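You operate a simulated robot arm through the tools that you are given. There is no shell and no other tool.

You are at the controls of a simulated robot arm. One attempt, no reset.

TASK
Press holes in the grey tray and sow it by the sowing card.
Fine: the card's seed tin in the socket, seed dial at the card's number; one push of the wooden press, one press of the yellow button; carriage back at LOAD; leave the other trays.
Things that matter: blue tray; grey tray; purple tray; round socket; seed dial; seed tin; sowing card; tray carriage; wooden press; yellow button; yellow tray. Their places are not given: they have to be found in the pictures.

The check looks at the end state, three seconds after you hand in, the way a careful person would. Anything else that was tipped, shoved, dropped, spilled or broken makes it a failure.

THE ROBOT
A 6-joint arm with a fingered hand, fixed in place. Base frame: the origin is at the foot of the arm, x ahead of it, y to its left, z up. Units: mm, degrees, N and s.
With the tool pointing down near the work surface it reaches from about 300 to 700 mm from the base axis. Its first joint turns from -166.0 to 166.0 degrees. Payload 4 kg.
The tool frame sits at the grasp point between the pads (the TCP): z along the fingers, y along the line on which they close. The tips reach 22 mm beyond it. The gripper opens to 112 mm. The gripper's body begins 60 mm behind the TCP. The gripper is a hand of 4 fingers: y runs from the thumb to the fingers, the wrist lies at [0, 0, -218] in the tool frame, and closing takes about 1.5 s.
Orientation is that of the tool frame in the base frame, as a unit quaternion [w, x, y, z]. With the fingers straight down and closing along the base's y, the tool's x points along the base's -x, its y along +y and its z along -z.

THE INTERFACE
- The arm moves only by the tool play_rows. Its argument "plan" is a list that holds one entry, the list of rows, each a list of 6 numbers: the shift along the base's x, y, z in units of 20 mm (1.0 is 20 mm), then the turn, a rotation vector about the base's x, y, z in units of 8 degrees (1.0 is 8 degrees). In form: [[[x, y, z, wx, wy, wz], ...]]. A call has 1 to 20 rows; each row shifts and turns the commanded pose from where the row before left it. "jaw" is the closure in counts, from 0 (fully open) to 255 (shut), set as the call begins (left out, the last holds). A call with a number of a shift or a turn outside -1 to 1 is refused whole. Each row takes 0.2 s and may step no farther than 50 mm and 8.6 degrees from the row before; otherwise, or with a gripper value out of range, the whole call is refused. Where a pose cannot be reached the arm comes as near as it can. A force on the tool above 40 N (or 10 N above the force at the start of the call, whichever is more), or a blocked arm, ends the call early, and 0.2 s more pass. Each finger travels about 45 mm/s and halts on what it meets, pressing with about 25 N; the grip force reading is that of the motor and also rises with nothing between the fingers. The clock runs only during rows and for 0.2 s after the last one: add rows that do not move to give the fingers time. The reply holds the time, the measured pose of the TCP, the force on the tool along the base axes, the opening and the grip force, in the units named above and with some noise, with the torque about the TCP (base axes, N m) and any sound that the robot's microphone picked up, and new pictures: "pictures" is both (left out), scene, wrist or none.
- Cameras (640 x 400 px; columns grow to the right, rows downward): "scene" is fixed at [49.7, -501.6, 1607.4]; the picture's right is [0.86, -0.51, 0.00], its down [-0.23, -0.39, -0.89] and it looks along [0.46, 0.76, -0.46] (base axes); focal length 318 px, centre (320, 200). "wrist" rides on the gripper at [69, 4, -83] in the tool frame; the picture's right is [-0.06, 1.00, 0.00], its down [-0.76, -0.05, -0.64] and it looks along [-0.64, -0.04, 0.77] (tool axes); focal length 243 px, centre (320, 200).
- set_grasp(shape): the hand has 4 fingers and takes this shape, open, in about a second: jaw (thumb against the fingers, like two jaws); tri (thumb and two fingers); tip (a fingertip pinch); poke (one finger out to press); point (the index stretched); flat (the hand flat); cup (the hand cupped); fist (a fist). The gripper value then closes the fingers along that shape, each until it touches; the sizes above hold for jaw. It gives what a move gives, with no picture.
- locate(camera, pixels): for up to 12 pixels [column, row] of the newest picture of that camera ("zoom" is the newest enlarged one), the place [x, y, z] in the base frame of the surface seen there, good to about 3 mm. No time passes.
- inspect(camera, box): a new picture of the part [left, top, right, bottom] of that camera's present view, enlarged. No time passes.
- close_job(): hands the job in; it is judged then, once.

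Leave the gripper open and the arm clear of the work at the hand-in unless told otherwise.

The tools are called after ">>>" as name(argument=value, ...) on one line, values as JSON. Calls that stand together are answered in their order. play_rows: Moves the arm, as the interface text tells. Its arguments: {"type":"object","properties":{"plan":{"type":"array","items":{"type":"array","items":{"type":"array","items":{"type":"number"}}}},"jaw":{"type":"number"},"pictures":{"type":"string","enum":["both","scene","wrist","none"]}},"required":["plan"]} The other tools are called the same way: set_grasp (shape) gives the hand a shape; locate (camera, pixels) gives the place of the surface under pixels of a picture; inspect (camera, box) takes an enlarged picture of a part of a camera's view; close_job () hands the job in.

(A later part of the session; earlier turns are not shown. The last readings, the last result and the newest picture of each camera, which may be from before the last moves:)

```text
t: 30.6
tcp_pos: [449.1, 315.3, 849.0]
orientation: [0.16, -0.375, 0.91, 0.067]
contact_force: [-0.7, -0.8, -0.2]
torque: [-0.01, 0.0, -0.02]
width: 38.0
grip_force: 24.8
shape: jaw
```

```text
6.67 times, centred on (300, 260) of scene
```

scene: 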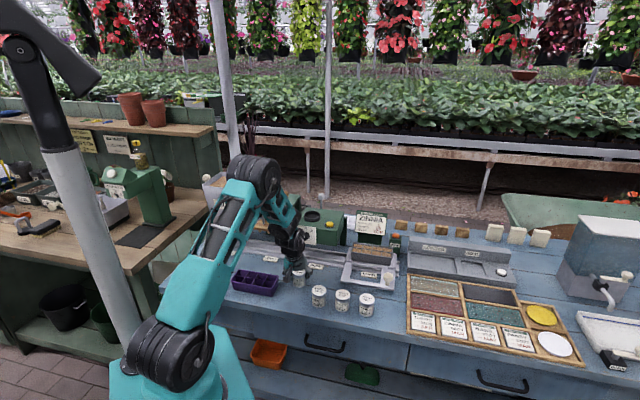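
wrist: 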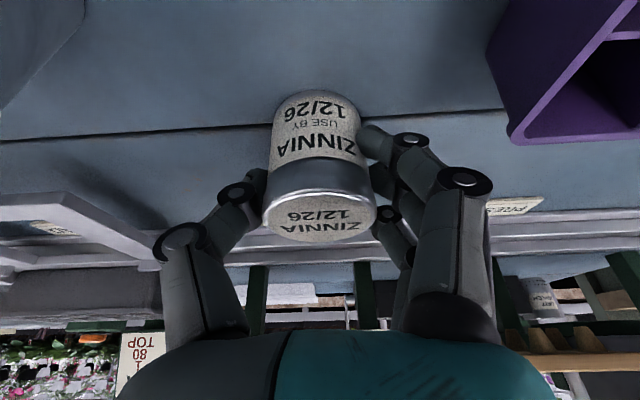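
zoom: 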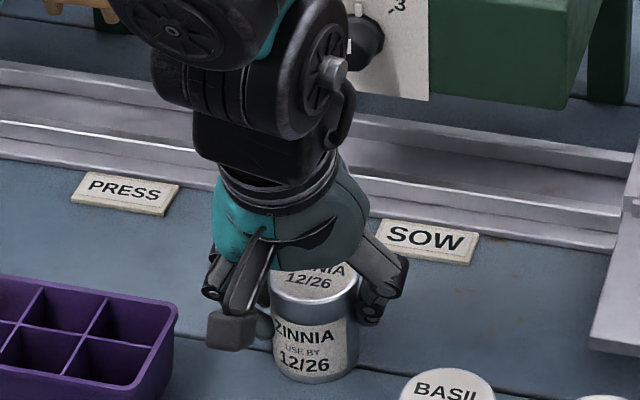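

Gripped. I lift straight up to z≈1060.

>>> play_rows(plan=[[[0, 0, 0.3, 0, 0, 0], [0, 0, 0.93, 0, 0, 0], [0, 0, 0.93, 0, 0, 0], [0, 0, 0.93, 0, 0, 0], [0, 0, 0.93, 0, 0, 0], [0, 0, 0.93, 0, 0, 0], [0, 0, 0.93, 0, 0, 0], [0, 0, 0.93, 0, 0, 0], [0, 0, 0.93, 0, 0, 0], [0, 0, 0.93, 0, 0, 0], [0, 0, 0.93, 0, 0, 0], [0, 0, 0.93, 0, 0, 0], [0, 0, 0, 0, 0, 0]]])

>>> inspect(camera="scene", box=[240, 170, 340, 260])

>>> locate(camera="wrist", pixels=[[319, 214], [265, 214], [373, 214], [319, 236], [319, 195], [292, 230], [346, 230]])

```text
t: 33.4
tcp_pos: [448.8, 314.0, 1060.3]
orientation: [0.16, -0.377, 0.91, 0.067]
contact_force: [0.0, 0.0, -0.6]
torque: [-0.01, -0.01, 0.0]
width: 37.8
grip_force: 25.2
shape: jaw
```

scene: 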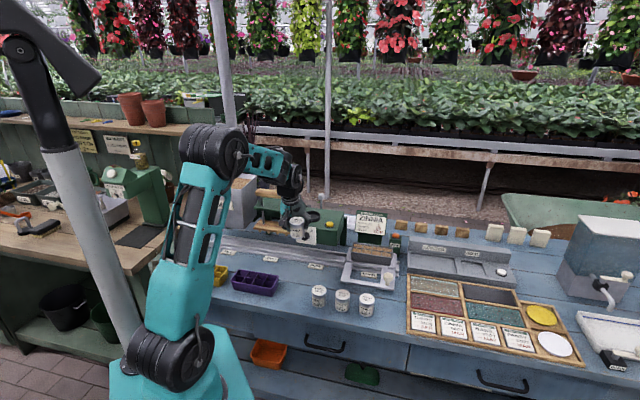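
wrist: 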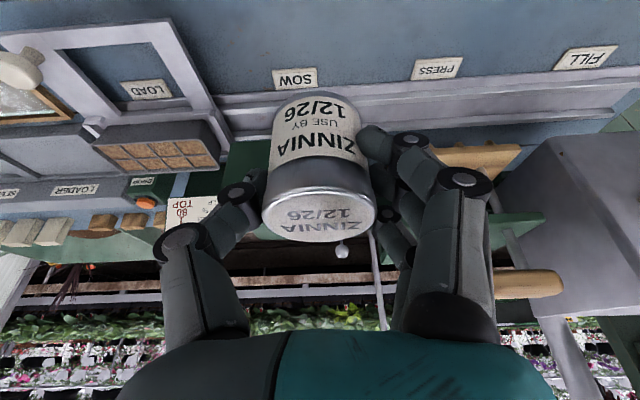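

```text
4.44 times, centred on (290, 215) of scene
```

zoom: 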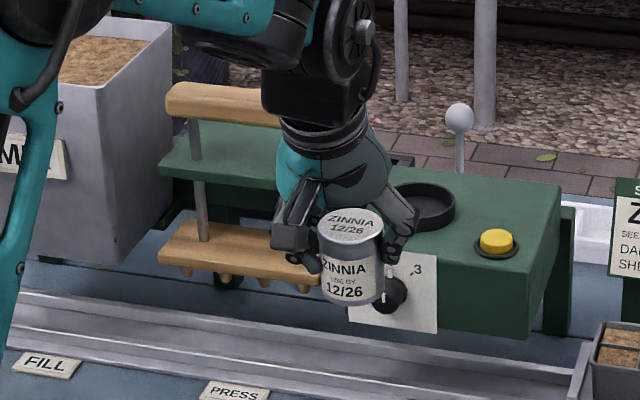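

```text
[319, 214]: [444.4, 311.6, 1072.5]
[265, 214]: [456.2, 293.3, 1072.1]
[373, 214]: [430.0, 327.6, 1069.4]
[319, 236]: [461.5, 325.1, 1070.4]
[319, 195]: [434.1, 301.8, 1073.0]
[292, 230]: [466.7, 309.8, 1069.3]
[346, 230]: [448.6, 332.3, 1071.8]
```

The tin hangs upright. I enlarge the lid to fix its centre in the hand precisely.

>>> inspect(camera="wrist", box=[250, 160, 390, 250])

```text
4.44 times, centred on (320, 205) of wrist
```

zoom: 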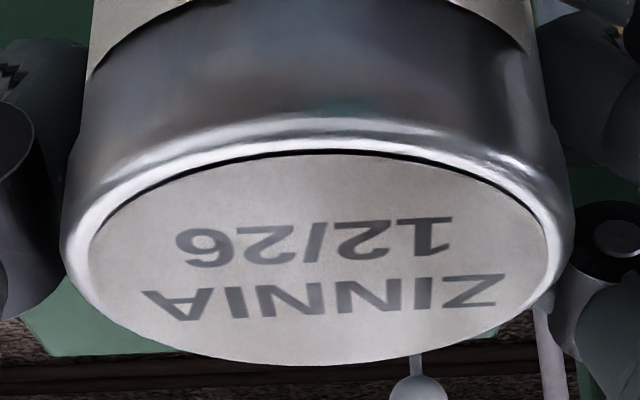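

>>> locate(camera="zoom", pixels=[[325, 158], [325, 358], [100, 240], [550, 240], [325, 235], [200, 180], [450, 180], [200, 335], [450, 335]])

```text
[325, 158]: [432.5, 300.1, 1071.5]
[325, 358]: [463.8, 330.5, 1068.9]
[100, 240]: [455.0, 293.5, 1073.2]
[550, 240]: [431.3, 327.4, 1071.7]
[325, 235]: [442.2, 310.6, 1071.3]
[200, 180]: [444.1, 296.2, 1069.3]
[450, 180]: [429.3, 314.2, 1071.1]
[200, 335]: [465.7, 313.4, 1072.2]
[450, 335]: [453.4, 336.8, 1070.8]
```

Lid centre is at TCP +(-0.5,+1.4). I move to above the socket, TCP target (583.5,445.1).

>>> play_rows(plan=[[[0.84, 0.82, 0, 0, 0, 0], [0.84, 0.82, 0, 0, 0, 0], [0.84, 0.82, 0, 0, 0, 0], [0.84, 0.82, 0, 0, 0, 0], [0.84, 0.82, 0, 0, 0, 0], [0.84, 0.82, 0, 0, 0, 0], [0.84, 0.82, 0, 0, 0, 0], [0.84, 0.82, 0, 0, 0, 0], [0, 0, 0, 0, 0, 0]]])

>>> inspect(camera="scene", box=[270, 170, 350, 240])

>>> inspect(camera="wrist", box=[220, 60, 420, 260])

```text
t: 35.4
tcp_pos: [581.6, 446.7, 1060.3]
orientation: [0.16, -0.376, 0.91, 0.068]
contact_force: [0.7, 1.4, -0.1]
torque: [-0.02, 0.0, 0.01]
width: 38.0
grip_force: 25.1
shape: jaw
```

scene: 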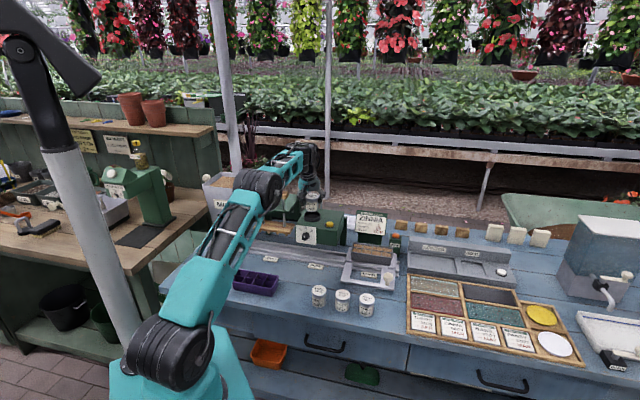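
wrist: 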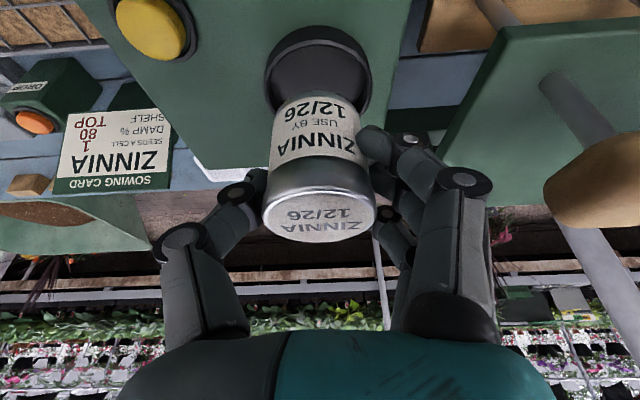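

```text
5.71 times, centred on (310, 205) of scene
```

zoom: 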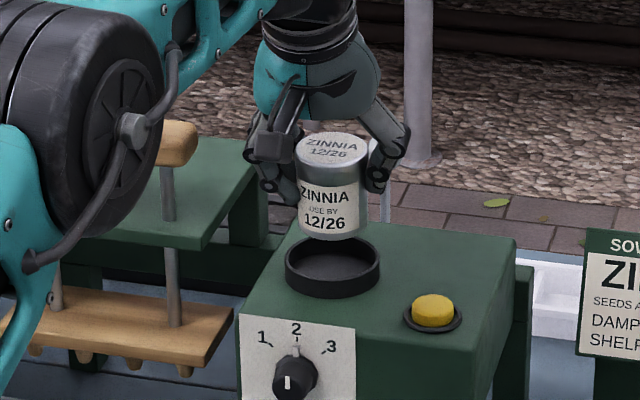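

```text
2.00 times, centred on (320, 160) of wrist
```

zoom: 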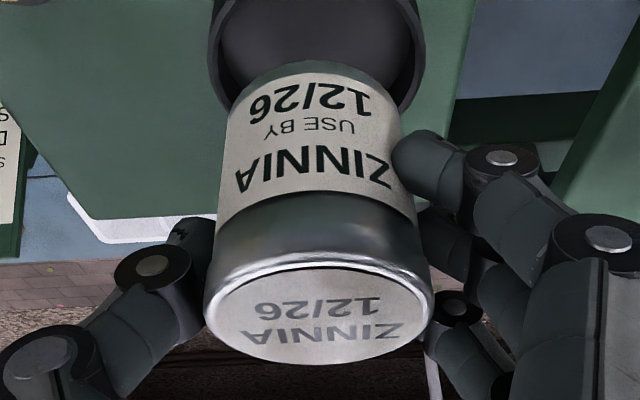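

Nearly above the socket. I measure rim and lid positions now to refine before lowering.

>>> inspect(camera="scene", box=[300, 185, 332, 225])

>>> locate(camera="wrist", pixels=[[268, 70], [371, 75], [320, 30], [275, 105], [366, 105], [273, 50], [362, 45], [320, 70], [318, 197], [318, 240], [268, 214], [370, 214]])

```text
10.00 times, centred on (316, 205) of scene
```

zoom: 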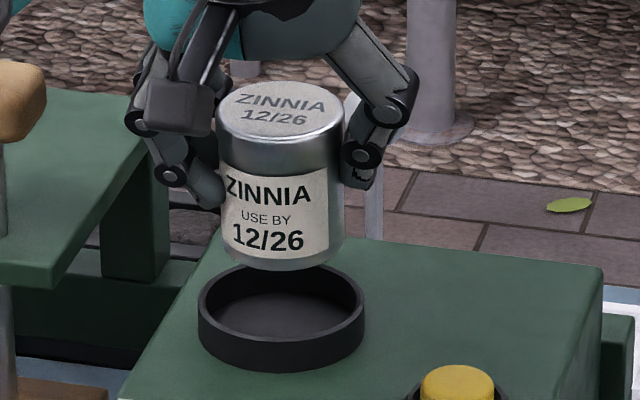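

```text
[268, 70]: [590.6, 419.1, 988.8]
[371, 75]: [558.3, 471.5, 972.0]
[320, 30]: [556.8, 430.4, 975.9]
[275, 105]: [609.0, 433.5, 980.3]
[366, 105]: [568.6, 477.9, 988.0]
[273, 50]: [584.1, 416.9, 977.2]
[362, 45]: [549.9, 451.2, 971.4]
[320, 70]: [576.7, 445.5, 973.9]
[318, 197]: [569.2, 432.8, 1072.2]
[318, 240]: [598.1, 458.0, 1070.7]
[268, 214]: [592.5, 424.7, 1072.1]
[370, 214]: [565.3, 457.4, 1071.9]
```

Horizontally aligned in the picture. I lower 19 mm, leaving the tin bottom about 6 mm above the rim, and look again.

>>> play_rows(plan=[[[0, 0, -0.5, 0, 0, 0], [0, 0, -0.45, 0, 0, 0], [0, 0, 0, 0, 0, 0]]])

>>> inspect(camera="scene", box=[302, 197, 326, 227])

>>> inspect(camera="wrist", box=[240, 40, 400, 250])

```text
t: 36.2
tcp_pos: [583.1, 446.6, 1039.9]
orientation: [0.16, -0.376, 0.91, 0.067]
contact_force: [0.4, -0.2, -0.1]
torque: [-0.02, -0.03, -0.01]
width: 37.8
grip_force: 24.7
shape: jaw
```

scene: 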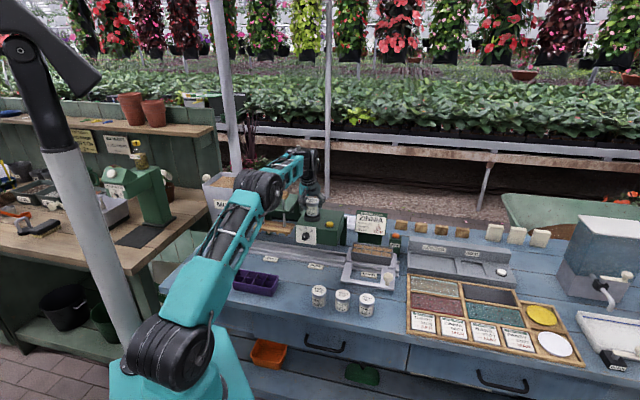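
wrist: 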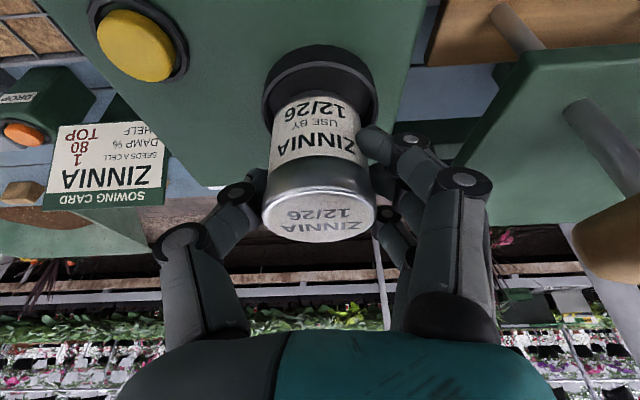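

```text
13.33 times, centred on (314, 212) of scene
```

zoom: 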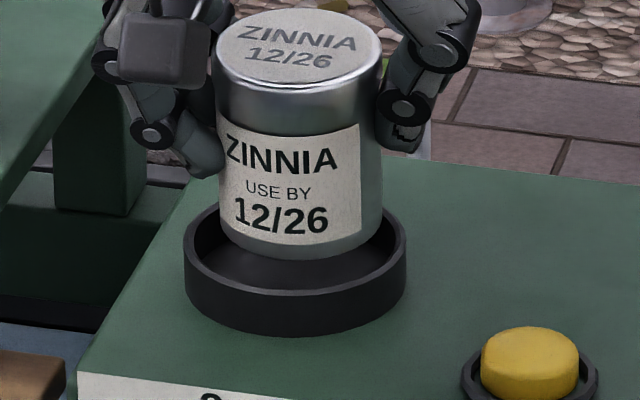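

```text
1.90 times, centred on (320, 145) of wrist
```

zoom: 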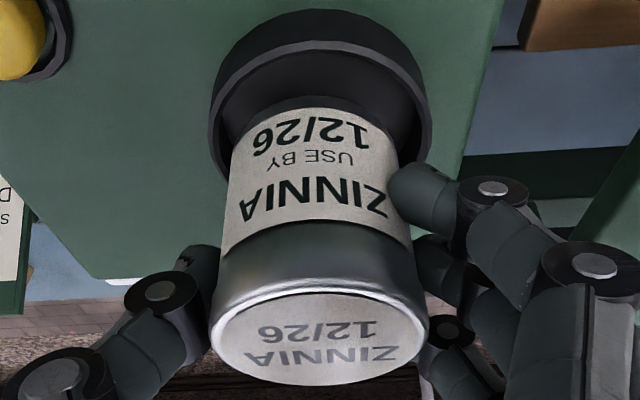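

I measure the rim's front edge and the tin's bottom front edge in this wrist zoom to compare their centres in the in-out direction.

>>> locate(camera="zoom", pixels=[[320, 43], [320, 32], [320, 14], [315, 115], [320, 80], [224, 120], [417, 130], [215, 120], [427, 135], [260, 140], [375, 150], [320, 340]])

```text
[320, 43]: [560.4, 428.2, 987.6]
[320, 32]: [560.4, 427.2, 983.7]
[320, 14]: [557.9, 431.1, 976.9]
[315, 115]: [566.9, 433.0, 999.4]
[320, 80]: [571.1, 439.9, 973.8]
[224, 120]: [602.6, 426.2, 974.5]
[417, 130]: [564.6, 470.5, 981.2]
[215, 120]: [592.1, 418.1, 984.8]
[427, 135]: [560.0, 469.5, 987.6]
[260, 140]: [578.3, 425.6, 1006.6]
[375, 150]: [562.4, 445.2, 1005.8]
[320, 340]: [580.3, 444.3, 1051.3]
```

The tin sits about 1.3 mm toward +u and perhaps 1 mm too deep. I shift x by -1.8 mm and lower 14 mm in small steps.

>>> play_rows(plan=[[[-0.09, 0, 0, 0, 0, 0], [0, 0, -0.2, 0, 0, 0], [0, 0, -0.2, 0, 0, 0], [0, 0, -0.15, 0, 0, 0], [0, 0, -0.15, 0, 0, 0], [0, 0, 0, 0, 0, 0]]])

>>> inspect(camera="scene", box=[302, 197, 326, 227])

>>> inspect(camera="wrist", box=[240, 40, 400, 250])

```text
t: 37.6
tcp_pos: [582.0, 446.4, 1026.4]
orientation: [0.16, -0.376, 0.91, 0.067]
contact_force: [-0.9, 0.7, -1.1]
torque: [0.0, 0.03, -0.06]
width: 37.8
grip_force: 25.1
shape: jaw
```

scene: 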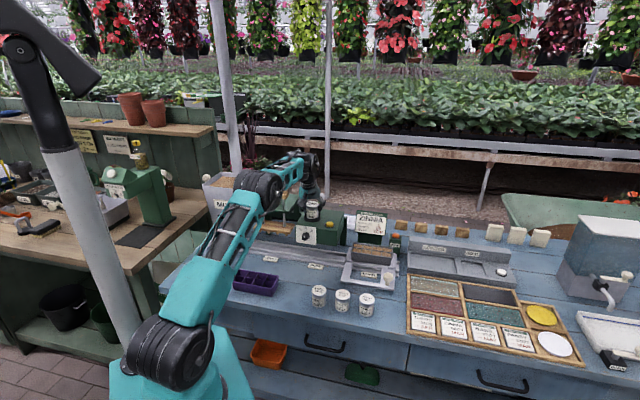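
wrist: 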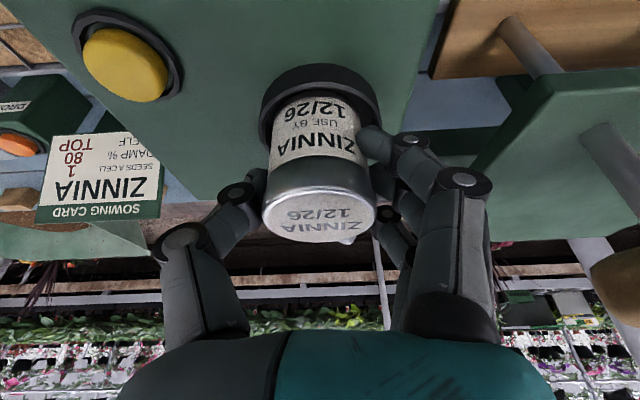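

```text
13.33 times, centred on (314, 212) of scene
```

zoom: 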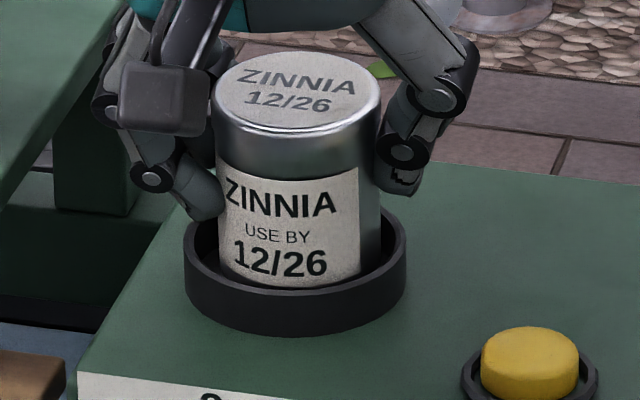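

```text
1.90 times, centred on (320, 145) of wrist
```

zoom: 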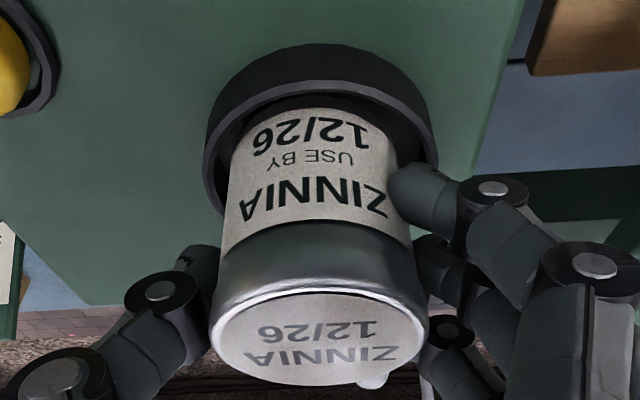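

The tin is inside the ring. I lower a further 5 mm in 1 mm steps, watching for contact.

>>> play_rows(plan=[[[0, 0, -0.05, 0, 0, 0], [0, 0, -0.05, 0, 0, 0], [0, 0, -0.05, 0, 0, 0], [0, 0, 0, 0, 0, 0]]], pictures="none")

>>> play_rows(plan=[[[0, 0, -0.05, 0, 0, 0], [0, 0, 0, 0, 0, 0]]], pictures="none")

```text
t: 38.6
tcp_pos: [580.2, 446.2, 1023.7]
orientation: [0.16, -0.376, 0.91, 0.067]
contact_force: [0.4, 0.2, 0.2]
torque: [0.03, -0.01, -0.02]
width: 37.7
grip_force: 24.8
shape: jaw
```

```text
t: 39.2
tcp_pos: [581.1, 446.7, 1021.6]
orientation: [0.16, -0.376, 0.91, 0.066]
contact_force: [0.0, -0.6, -0.7]
torque: [0.02, 0.02, 0.03]
width: 37.8
grip_force: 24.8
shape: jaw
```

>>> play_rows(plan=[[[0, 0, -0.05, 0, 0, 0], [0, 0, 0, 0, 0, 0]]], pictures="none")

>>> play_rows(plan=[[[0, 0, -0.05, 0, 0, 0], [0, 0, 0, 0, 0, 0]]])

>>> inspect(camera="scene", box=[302, 197, 326, 227])

```text
t: 39.8
tcp_pos: [580.8, 446.5, 1021.9]
orientation: [0.16, -0.376, 0.91, 0.067]
contact_force: [-1.0, 0.2, -0.7]
torque: [0.0, 0.0, 0.02]
width: 38.0
grip_force: 25.3
shape: jaw
```

```text
t: 40.4
tcp_pos: [580.4, 445.9, 1020.1]
orientation: [0.16, -0.377, 0.91, 0.067]
contact_force: [0.3, 0.2, -0.1]
torque: [0.02, 0.0, 0.0]
width: 37.7
grip_force: 25.0
shape: jaw
```

scene: 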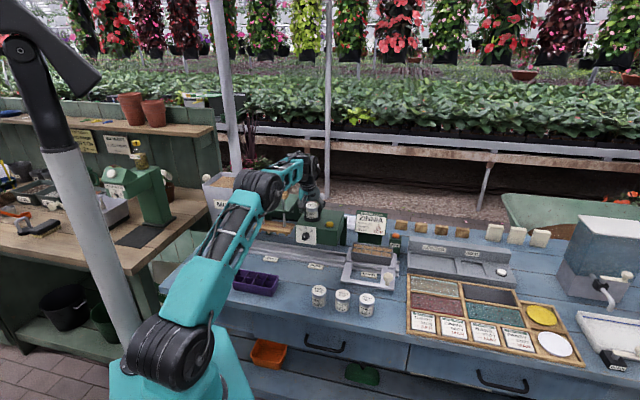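
wrist: 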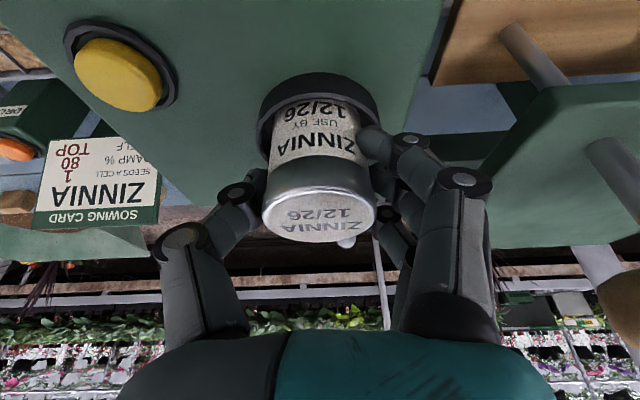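

```text
13.33 times, centred on (314, 212) of scene
```

zoom: 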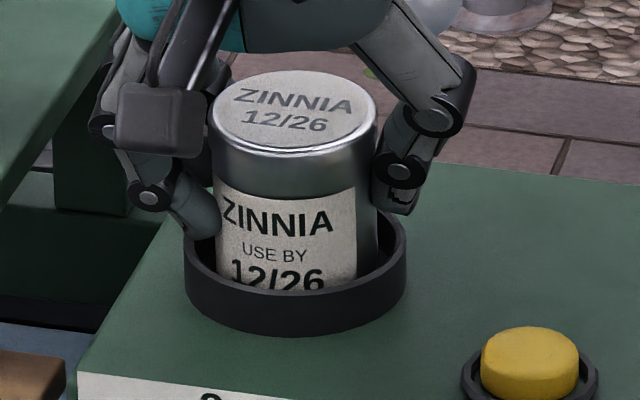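

No contact yet. I check the lid height.

>>> locate(camera="zoom", pixels=[[290, 108], [250, 120], [330, 95], [290, 262], [290, 300], [200, 260]])

>>> play_rows(plan=[[[0, 0, -0.06, 0, 0, 0], [0, 0, -0.06, 0, 0, 0], [0, 0, 0, 0, 0, 0]]], pictures="none")

```text
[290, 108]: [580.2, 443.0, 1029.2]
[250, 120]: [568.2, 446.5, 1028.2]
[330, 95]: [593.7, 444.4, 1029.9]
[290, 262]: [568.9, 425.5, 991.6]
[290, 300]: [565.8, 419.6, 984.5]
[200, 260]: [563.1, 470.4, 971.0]
```

```text
t: 41.2
tcp_pos: [580.7, 444.8, 1019.4]
orientation: [0.161, -0.376, 0.91, 0.067]
contact_force: [0.9, 1.4, 7.8]
torque: [0.01, 0.04, -0.06]
width: 37.5
grip_force: 25.2
shape: jaw
```

Contact at 7.8 N: the tin stands on the socket floor. I open the hand partly (jaw 80) so it stays clear of the press.

>>> play_rows(plan=[[[0, 0, 0, 0, 0, 0], [0, 0, 0, 0, 0, 0], [0, 0, 0, 0, 0, 0], [0, 0, 0, 0, 0, 0], [0, 0, 0, 0, 0, 0], [0, 0, 0, 0, 0, 0]]], jaw=80)

>>> inspect(camera="scene", box=[295, 190, 335, 230])

>>> inspect(camera="wrist", box=[200, 40, 440, 250])

```text
t: 42.6
tcp_pos: [580.4, 445.7, 1017.6]
orientation: [0.16, -0.376, 0.91, 0.067]
contact_force: [0.6, 0.4, -0.7]
torque: [0.01, -0.03, -0.01]
width: 76.4
grip_force: 0.0
shape: jaw
```

scene: 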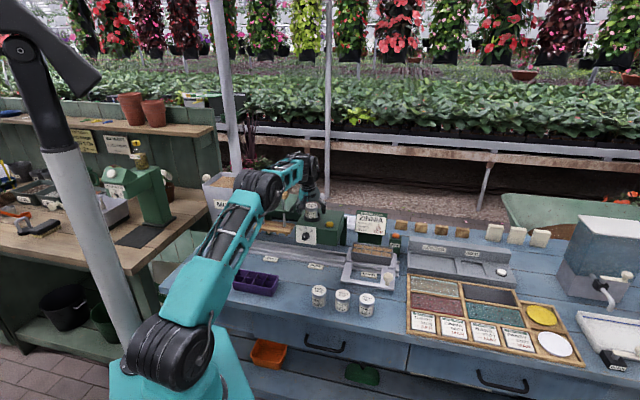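
wrist: 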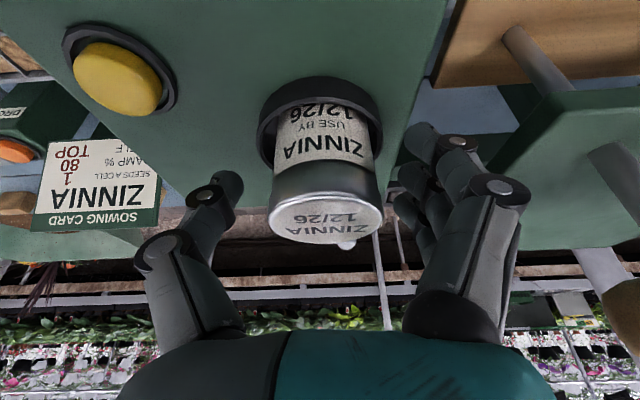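

```text
10.00 times, centred on (315, 210) of scene
```

zoom: 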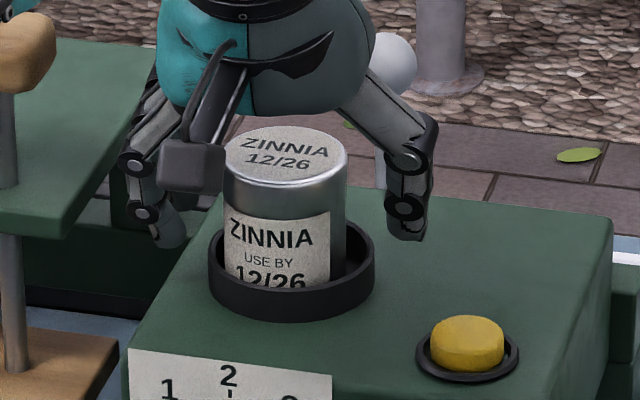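

```text
1.90 times, centred on (320, 145) of wrist
```

zoom: 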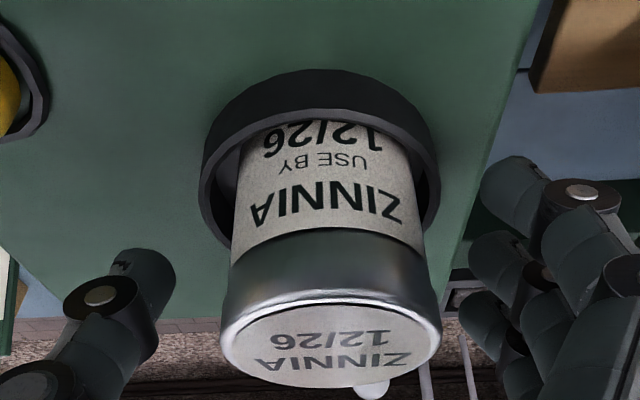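

The tin stands upright in the socket and the fingers are free. I rise 65 mm, then back away from the machine toward the front.

>>> play_rows(plan=[[[0, 0, 0.7, 0, 0, 0], [0, 0, 0.9, 0, 0, 0], [0, 0, 0.9, 0, 0, 0], [0, 0, 0.9, 0, 0, 0], [-0.6, -0.6, 0, 0, 0, 0], [-0.65, -0.65, 0, 0, 0, 0], [-0.65, -0.65, 0, 0, 0, 0], [-0.65, -0.65, 0, 0, 0, 0], [-0.65, -0.65, 0, 0, 0, 0], [-0.65, -0.65, 0, 0, 0, 0], [-0.65, -0.65, 0, 0, 0, 0], [-0.65, -0.65, 0, 0, 0, 0], [-0.65, -0.65, 0, 0, 0, 0], [0, 0, 0, 0, 0, 0]]])

>>> set_grasp(shape="tip")

>>> play_rows(plan=[[[0, 0, 0, 0, 0, 0]]], jaw=0)

>>> inspect(camera="scene", box=[250, 160, 350, 260])

```text
t: 45.6
tcp_pos: [463.4, 330.8, 1085.0]
orientation: [0.16, -0.376, 0.91, 0.068]
contact_force: [-0.9, 0.1, 0.2]
torque: [0.02, -0.01, -0.03]
width: 76.2
grip_force: 0.1
shape: jaw
```

scene: 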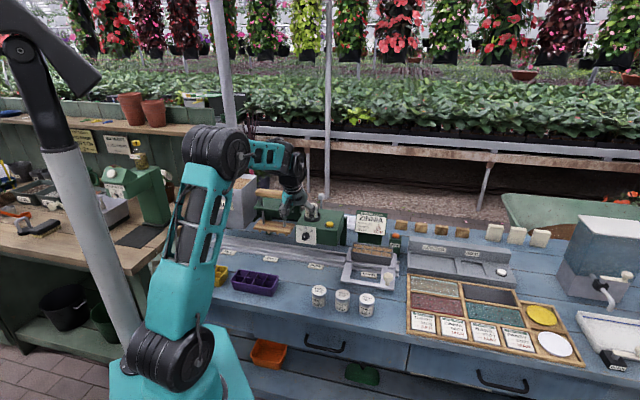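
wrist: 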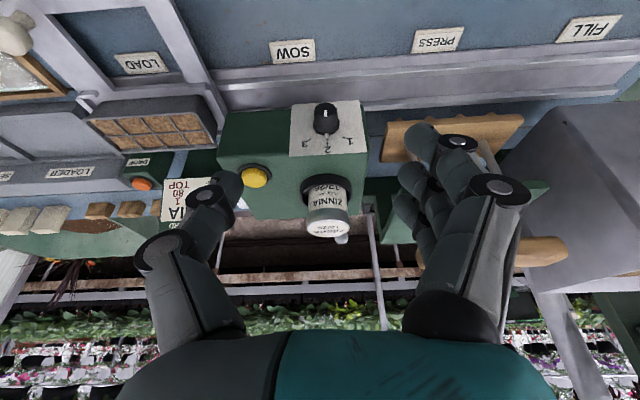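

```text
t: 46.5
tcp_pos: [463.9, 331.5, 1086.0]
orientation: [0.16, -0.376, 0.91, 0.067]
contact_force: [0.6, 0.5, -0.4]
torque: [0.01, -0.01, -0.01]
width: 112.0
grip_force: 0.0
shape: tip
```

```text
t: 46.9
tcp_pos: [464.5, 331.9, 1086.0]
orientation: [0.161, -0.376, 0.91, 0.067]
contact_force: [0.0, 0.8, 1.1]
torque: [0.02, -0.02, -0.01]
width: 112.1
grip_force: 0.1
shape: tip
```

scene: 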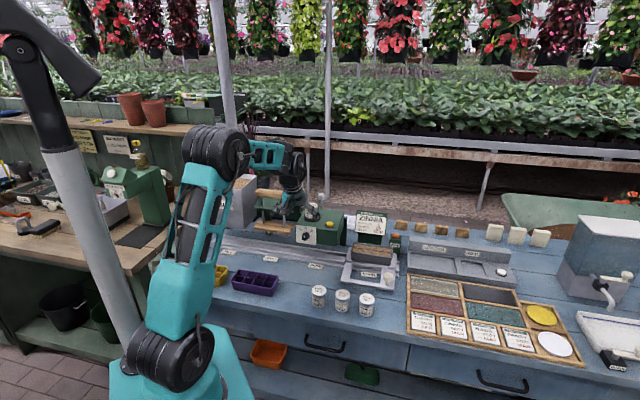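
wrist: 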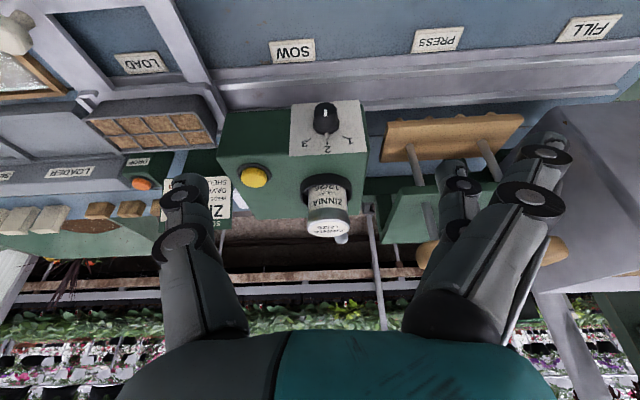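

```text
4.00 times, centred on (300, 210) of scene
```

zoom: 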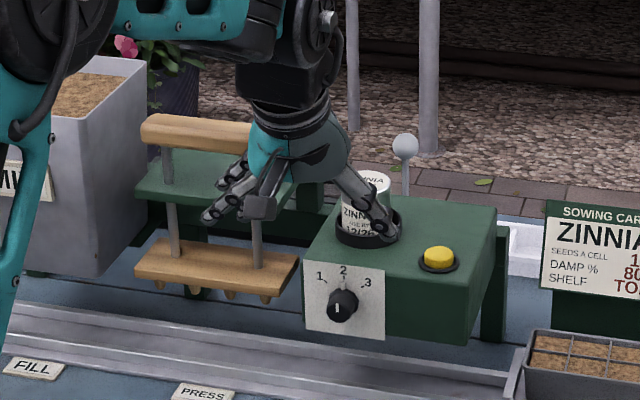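

In "tip" shape one finger opposes the thumb and the others stay spread. I close it in free air to see where the tips meet.

>>> play_rows(plan=[[[0, 0, 0, 0, 0, 0], [0, 0, 0, 0, 0, 0], [0, 0, 0, 0, 0, 0], [0, 0, 0, 0, 0, 0], [0, 0, 0, 0, 0, 0], [0, 0, 0, 0, 0, 0], [0, 0, 0, 0, 0, 0], [0, 0, 0, 0, 0, 0]]], jaw=205)

>>> inspect(camera="wrist", box=[160, 80, 580, 340])

>>> inspect(camera="scene", box=[265, 165, 325, 225])

```text
t: 48.7
tcp_pos: [463.1, 330.0, 1085.8]
orientation: [0.16, -0.377, 0.91, 0.067]
contact_force: [0.5, 0.7, 1.0]
torque: [-0.01, 0.02, 0.03]
width: 22.5
grip_force: 0.1
shape: tip
```

scene: 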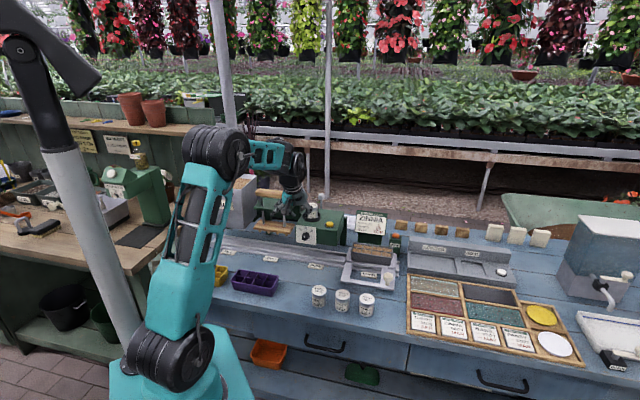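
wrist: 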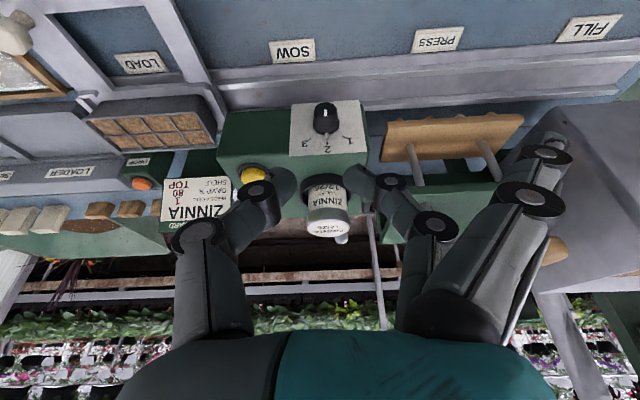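

```text
1.52 times, centred on (370, 210) of wrist
```

zoom: 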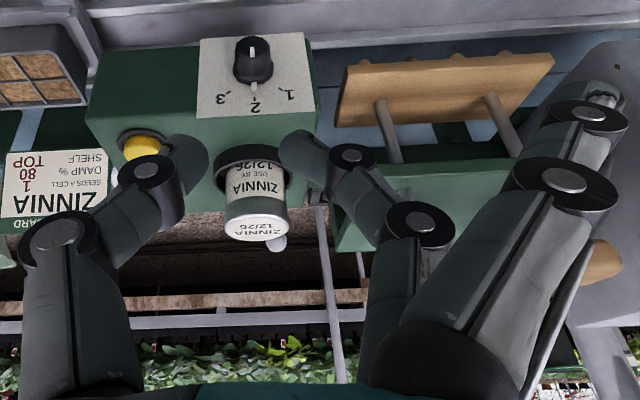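

```text
6.67 times, centred on (295, 195) of scene
```

zoom: 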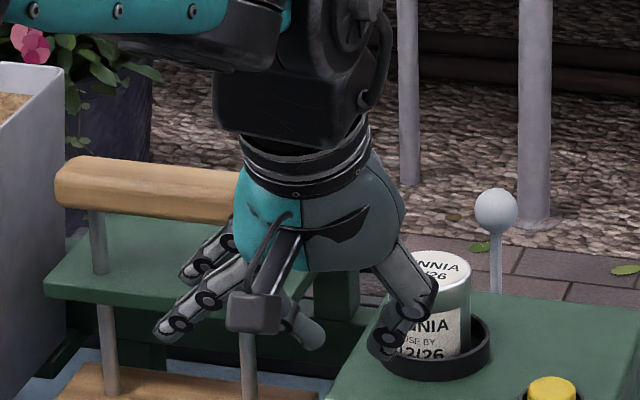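

The tips meet on the hand's centre line, slightly beyond the TCP. Next I open to about 68 mm and turn the hand horizontal (70° more about the rail axis) in front of the dial, at u=93, v=590, z=935.

>>> play_rows(plan=[[[0.1, 0.11, -0.83, 0.6875, -0.6875, 0], [0.1, 0.11, -0.83, 0.6875, -0.6875, 0], [0.1, 0.11, -0.83, 0.6875, -0.6875, 0], [0.1, 0.11, -0.83, 0.6875, -0.6875, 0], [0.1, 0.11, -0.83, 0.6875, -0.6875, 0], [0, 0, 0, 0, 0, 0]]], jaw=100)

```text
t: 50.1
tcp_pos: [474.7, 340.2, 1003.9]
orientation: [0.454, -0.333, 0.805, 0.189]
contact_force: [0.5, 0.2, -0.2]
torque: [0.0, 0.01, 0.02]
width: 67.7
grip_force: 0.1
shape: tip
```

scene: 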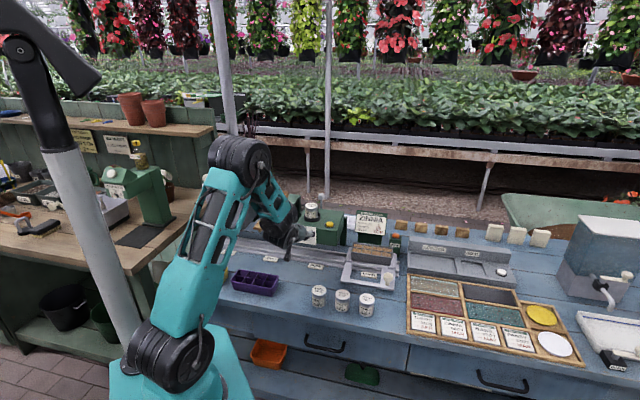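
wrist: 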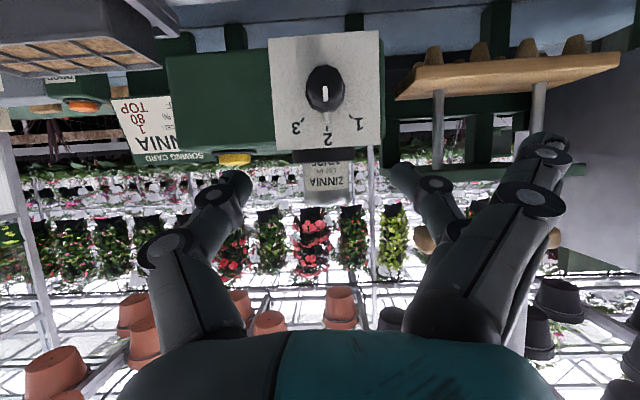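

Continuing the turn to horizontal with 4 more rows.

>>> play_rows(plan=[[[0.1, 0.12, -0.86, 0.6875, -0.6875, 0], [0.1, 0.12, -0.86, 0.6875, -0.6875, 0], [0.1, 0.12, -0.86, 0.6875, -0.6875, 0], [0.1, 0.12, -0.86, 0.6875, -0.6875, 0], [0, 0, 0, 0, 0, 0]]])

>>> inspect(camera="scene", box=[240, 180, 340, 280])

>>> inspect(camera="wrist", box=[200, 20, 460, 220])

```text
t: 51.1
tcp_pos: [524.4, 382.5, 952.7]
orientation: [0.64, -0.267, 0.668, 0.27]
contact_force: [-42.8, -40.3, 9.5]
torque: [0.38, -0.14, -0.37]
width: 66.1
grip_force: 0.1
shape: tip
out of reach, approached as far as the arm can: row 3, 4
stopped in row 5: the force on the tool passed its limit at 112 N (the readings are from after the stop); the commanded pose is now the measured one
```

scene: 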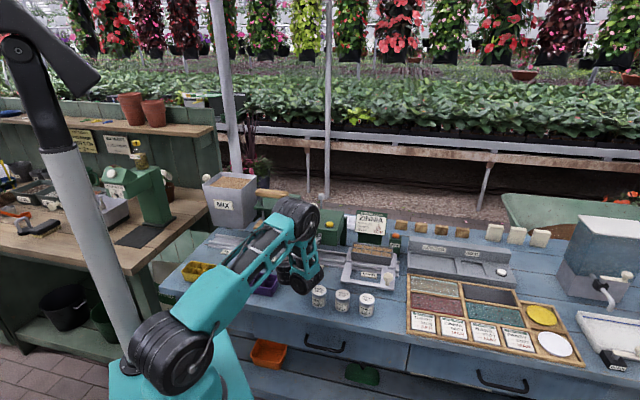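
wrist: 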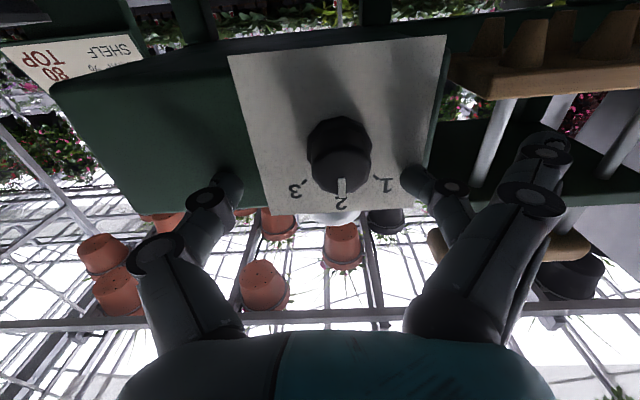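

```text
4.00 times, centred on (290, 230) of scene
```

zoom: 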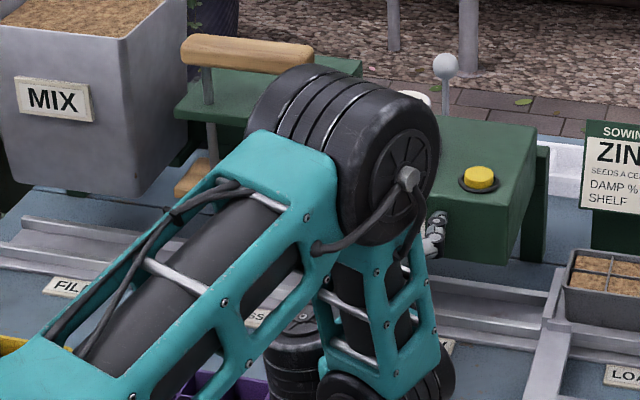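

```text
2.00 times, centred on (330, 120) of wrist
```

zoom: 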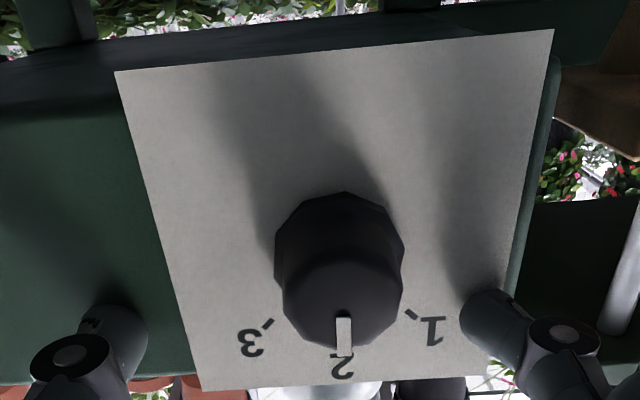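

The arm ran to a limit and the fingertips pushed on the panel (stopped, with residual force). I back off immediately by tilting the hand back and withdrawing from the panel.

>>> play_rows(plan=[[[-0.3, -0.3, 0.2, -0.6, 0.6, 0], [-0.4, -0.4, 0.3, -0.6, 0.6, 0], [-0.4, -0.4, 0.3, -0.6, 0.6, 0], [0, 0, 0, 0, 0, 0]]])

>>> inspect(camera="scene", box=[240, 180, 340, 280])

```text
t: 52.1
tcp_pos: [504.5, 362.1, 968.9]
orientation: [0.514, -0.31, 0.769, 0.216]
contact_force: [-0.6, 0.6, 0.2]
torque: [0.0, -0.04, -0.03]
width: 68.0
grip_force: 0.0
shape: tip
```

scene: 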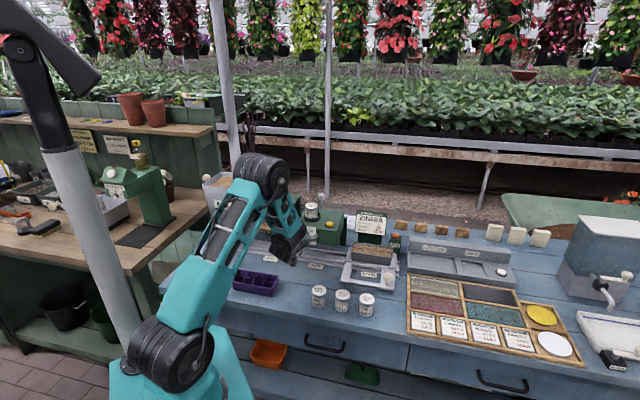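
wrist: 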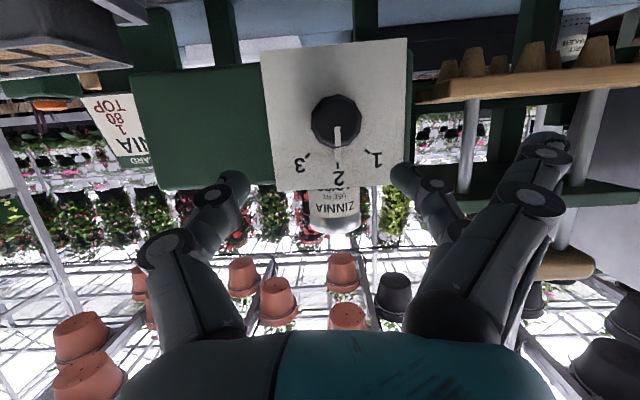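

```text
4.00 times, centred on (290, 230) of scene
```

zoom: 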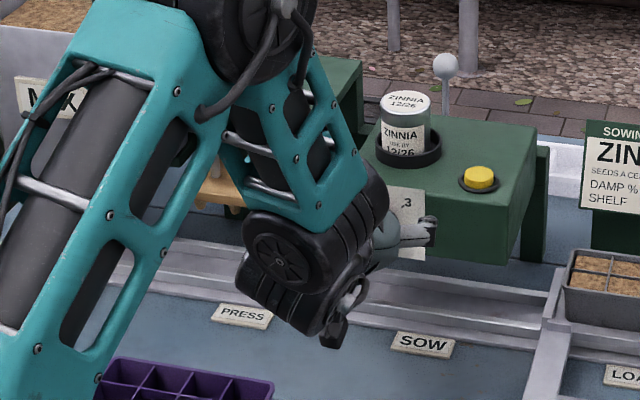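

Clear again, tin still upright, hand at about 68° tilt. That tilt is enough for gripping the dial. I measure the dial knob from the wrist view.

>>> inspect(camera="wrist", box=[250, 30, 420, 200])

>>> locate(camera="wrist", pixels=[[337, 120], [316, 120], [358, 120], [337, 98], [337, 143], [265, 55], [405, 42], [275, 190], [403, 180], [297, 110], [390, 110], [336, 165]])

```text
2.35 times, centred on (335, 115) of wrist
```

zoom: 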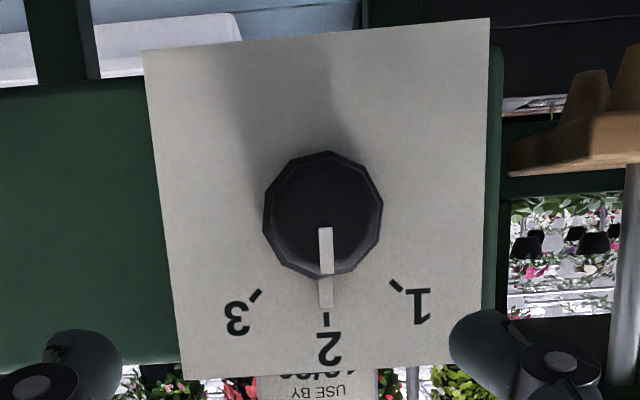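

```text
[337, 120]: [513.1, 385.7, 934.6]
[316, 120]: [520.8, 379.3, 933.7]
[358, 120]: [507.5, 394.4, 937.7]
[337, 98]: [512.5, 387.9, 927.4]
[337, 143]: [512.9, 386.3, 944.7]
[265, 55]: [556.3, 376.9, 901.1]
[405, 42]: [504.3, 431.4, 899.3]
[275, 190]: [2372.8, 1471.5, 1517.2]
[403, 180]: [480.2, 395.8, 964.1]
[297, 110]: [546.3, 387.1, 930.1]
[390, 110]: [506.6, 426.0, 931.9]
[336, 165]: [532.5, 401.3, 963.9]
```

The knob axis is at u≈90, z≈935, front face v≈636. I slide to u=90, v≈606, z≈940 first.

>>> play_rows(plan=[[[-0.6, 0.17, -0.5, 0, 0, 0], [0, 0, -0.5, 0, 0, 0], [0, 0, -0.45, 0, 0, 0], [0, 0, 0, 0, 0, 0]]])

>>> inspect(camera="wrist", box=[200, 60, 460, 260])

```text
t: 53.1
tcp_pos: [493.4, 366.0, 939.6]
orientation: [0.514, -0.31, 0.77, 0.216]
contact_force: [-0.4, 1.1, 0.6]
torque: [0.0, -0.02, -0.02]
width: 68.2
grip_force: 0.0
shape: tip
```

scene: 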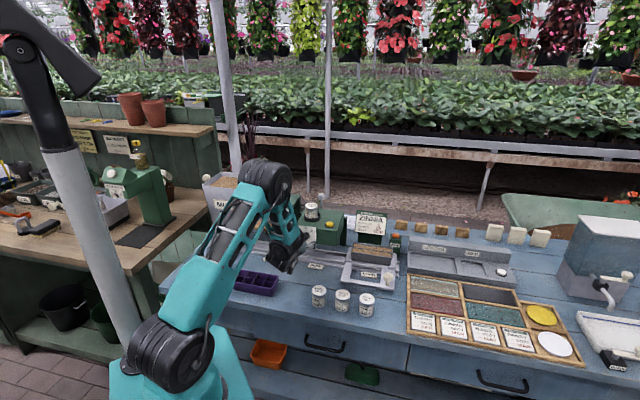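
wrist: 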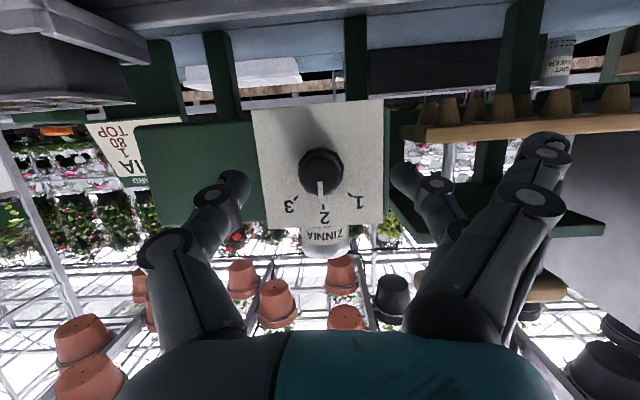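

```text
2.00 times, centred on (330, 160) of wrist
```

zoom: 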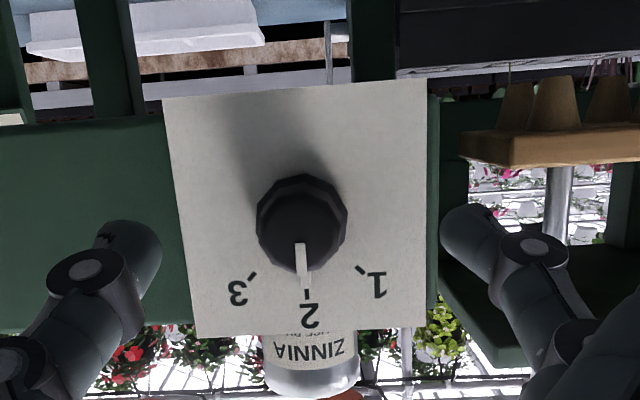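

TCP is at u=90.1, v=607.7, z=939.6, in line with the knob. I advance 24 mm.

>>> play_rows(plan=[[[0.28, 0.28, 0, 0, 0, 0], [0.28, 0.28, 0, 0, 0, 0], [0.28, 0.28, 0, 0, 0, 0], [0, 0, 0, 0, 0, 0]]])

>>> inspect(camera="wrist", box=[200, 60, 460, 260])

>>> inspect(camera="scene", box=[270, 200, 330, 260])

```text
t: 54.1
tcp_pos: [508.7, 381.0, 938.3]
orientation: [0.514, -0.31, 0.77, 0.216]
contact_force: [-0.5, 0.2, 0.3]
torque: [0.0, 0.04, 0.01]
width: 67.9
grip_force: 0.0
shape: tip
```

scene: 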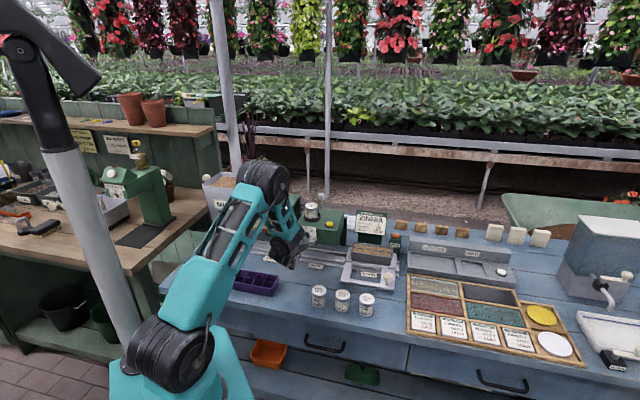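
wrist: 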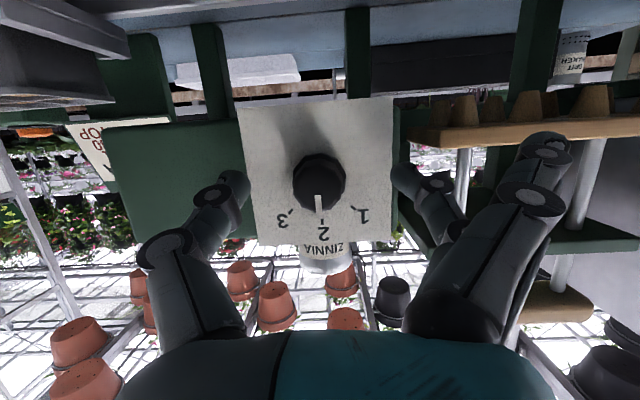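

```text
2.00 times, centred on (330, 160) of wrist
```

zoom: 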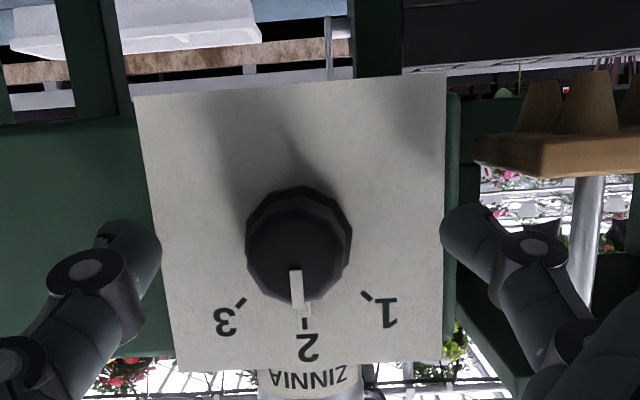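

```text
6.67 times, centred on (300, 230) of scene
```

zoom: 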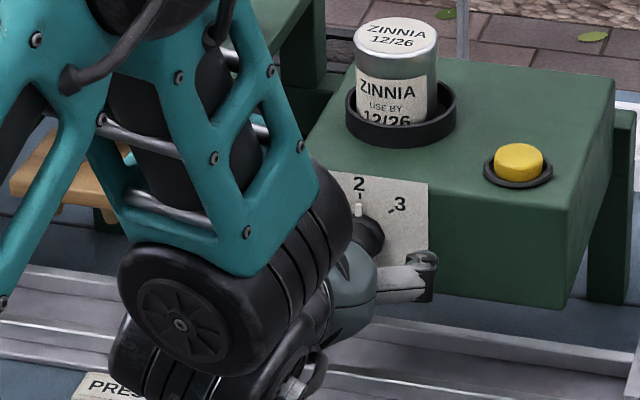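

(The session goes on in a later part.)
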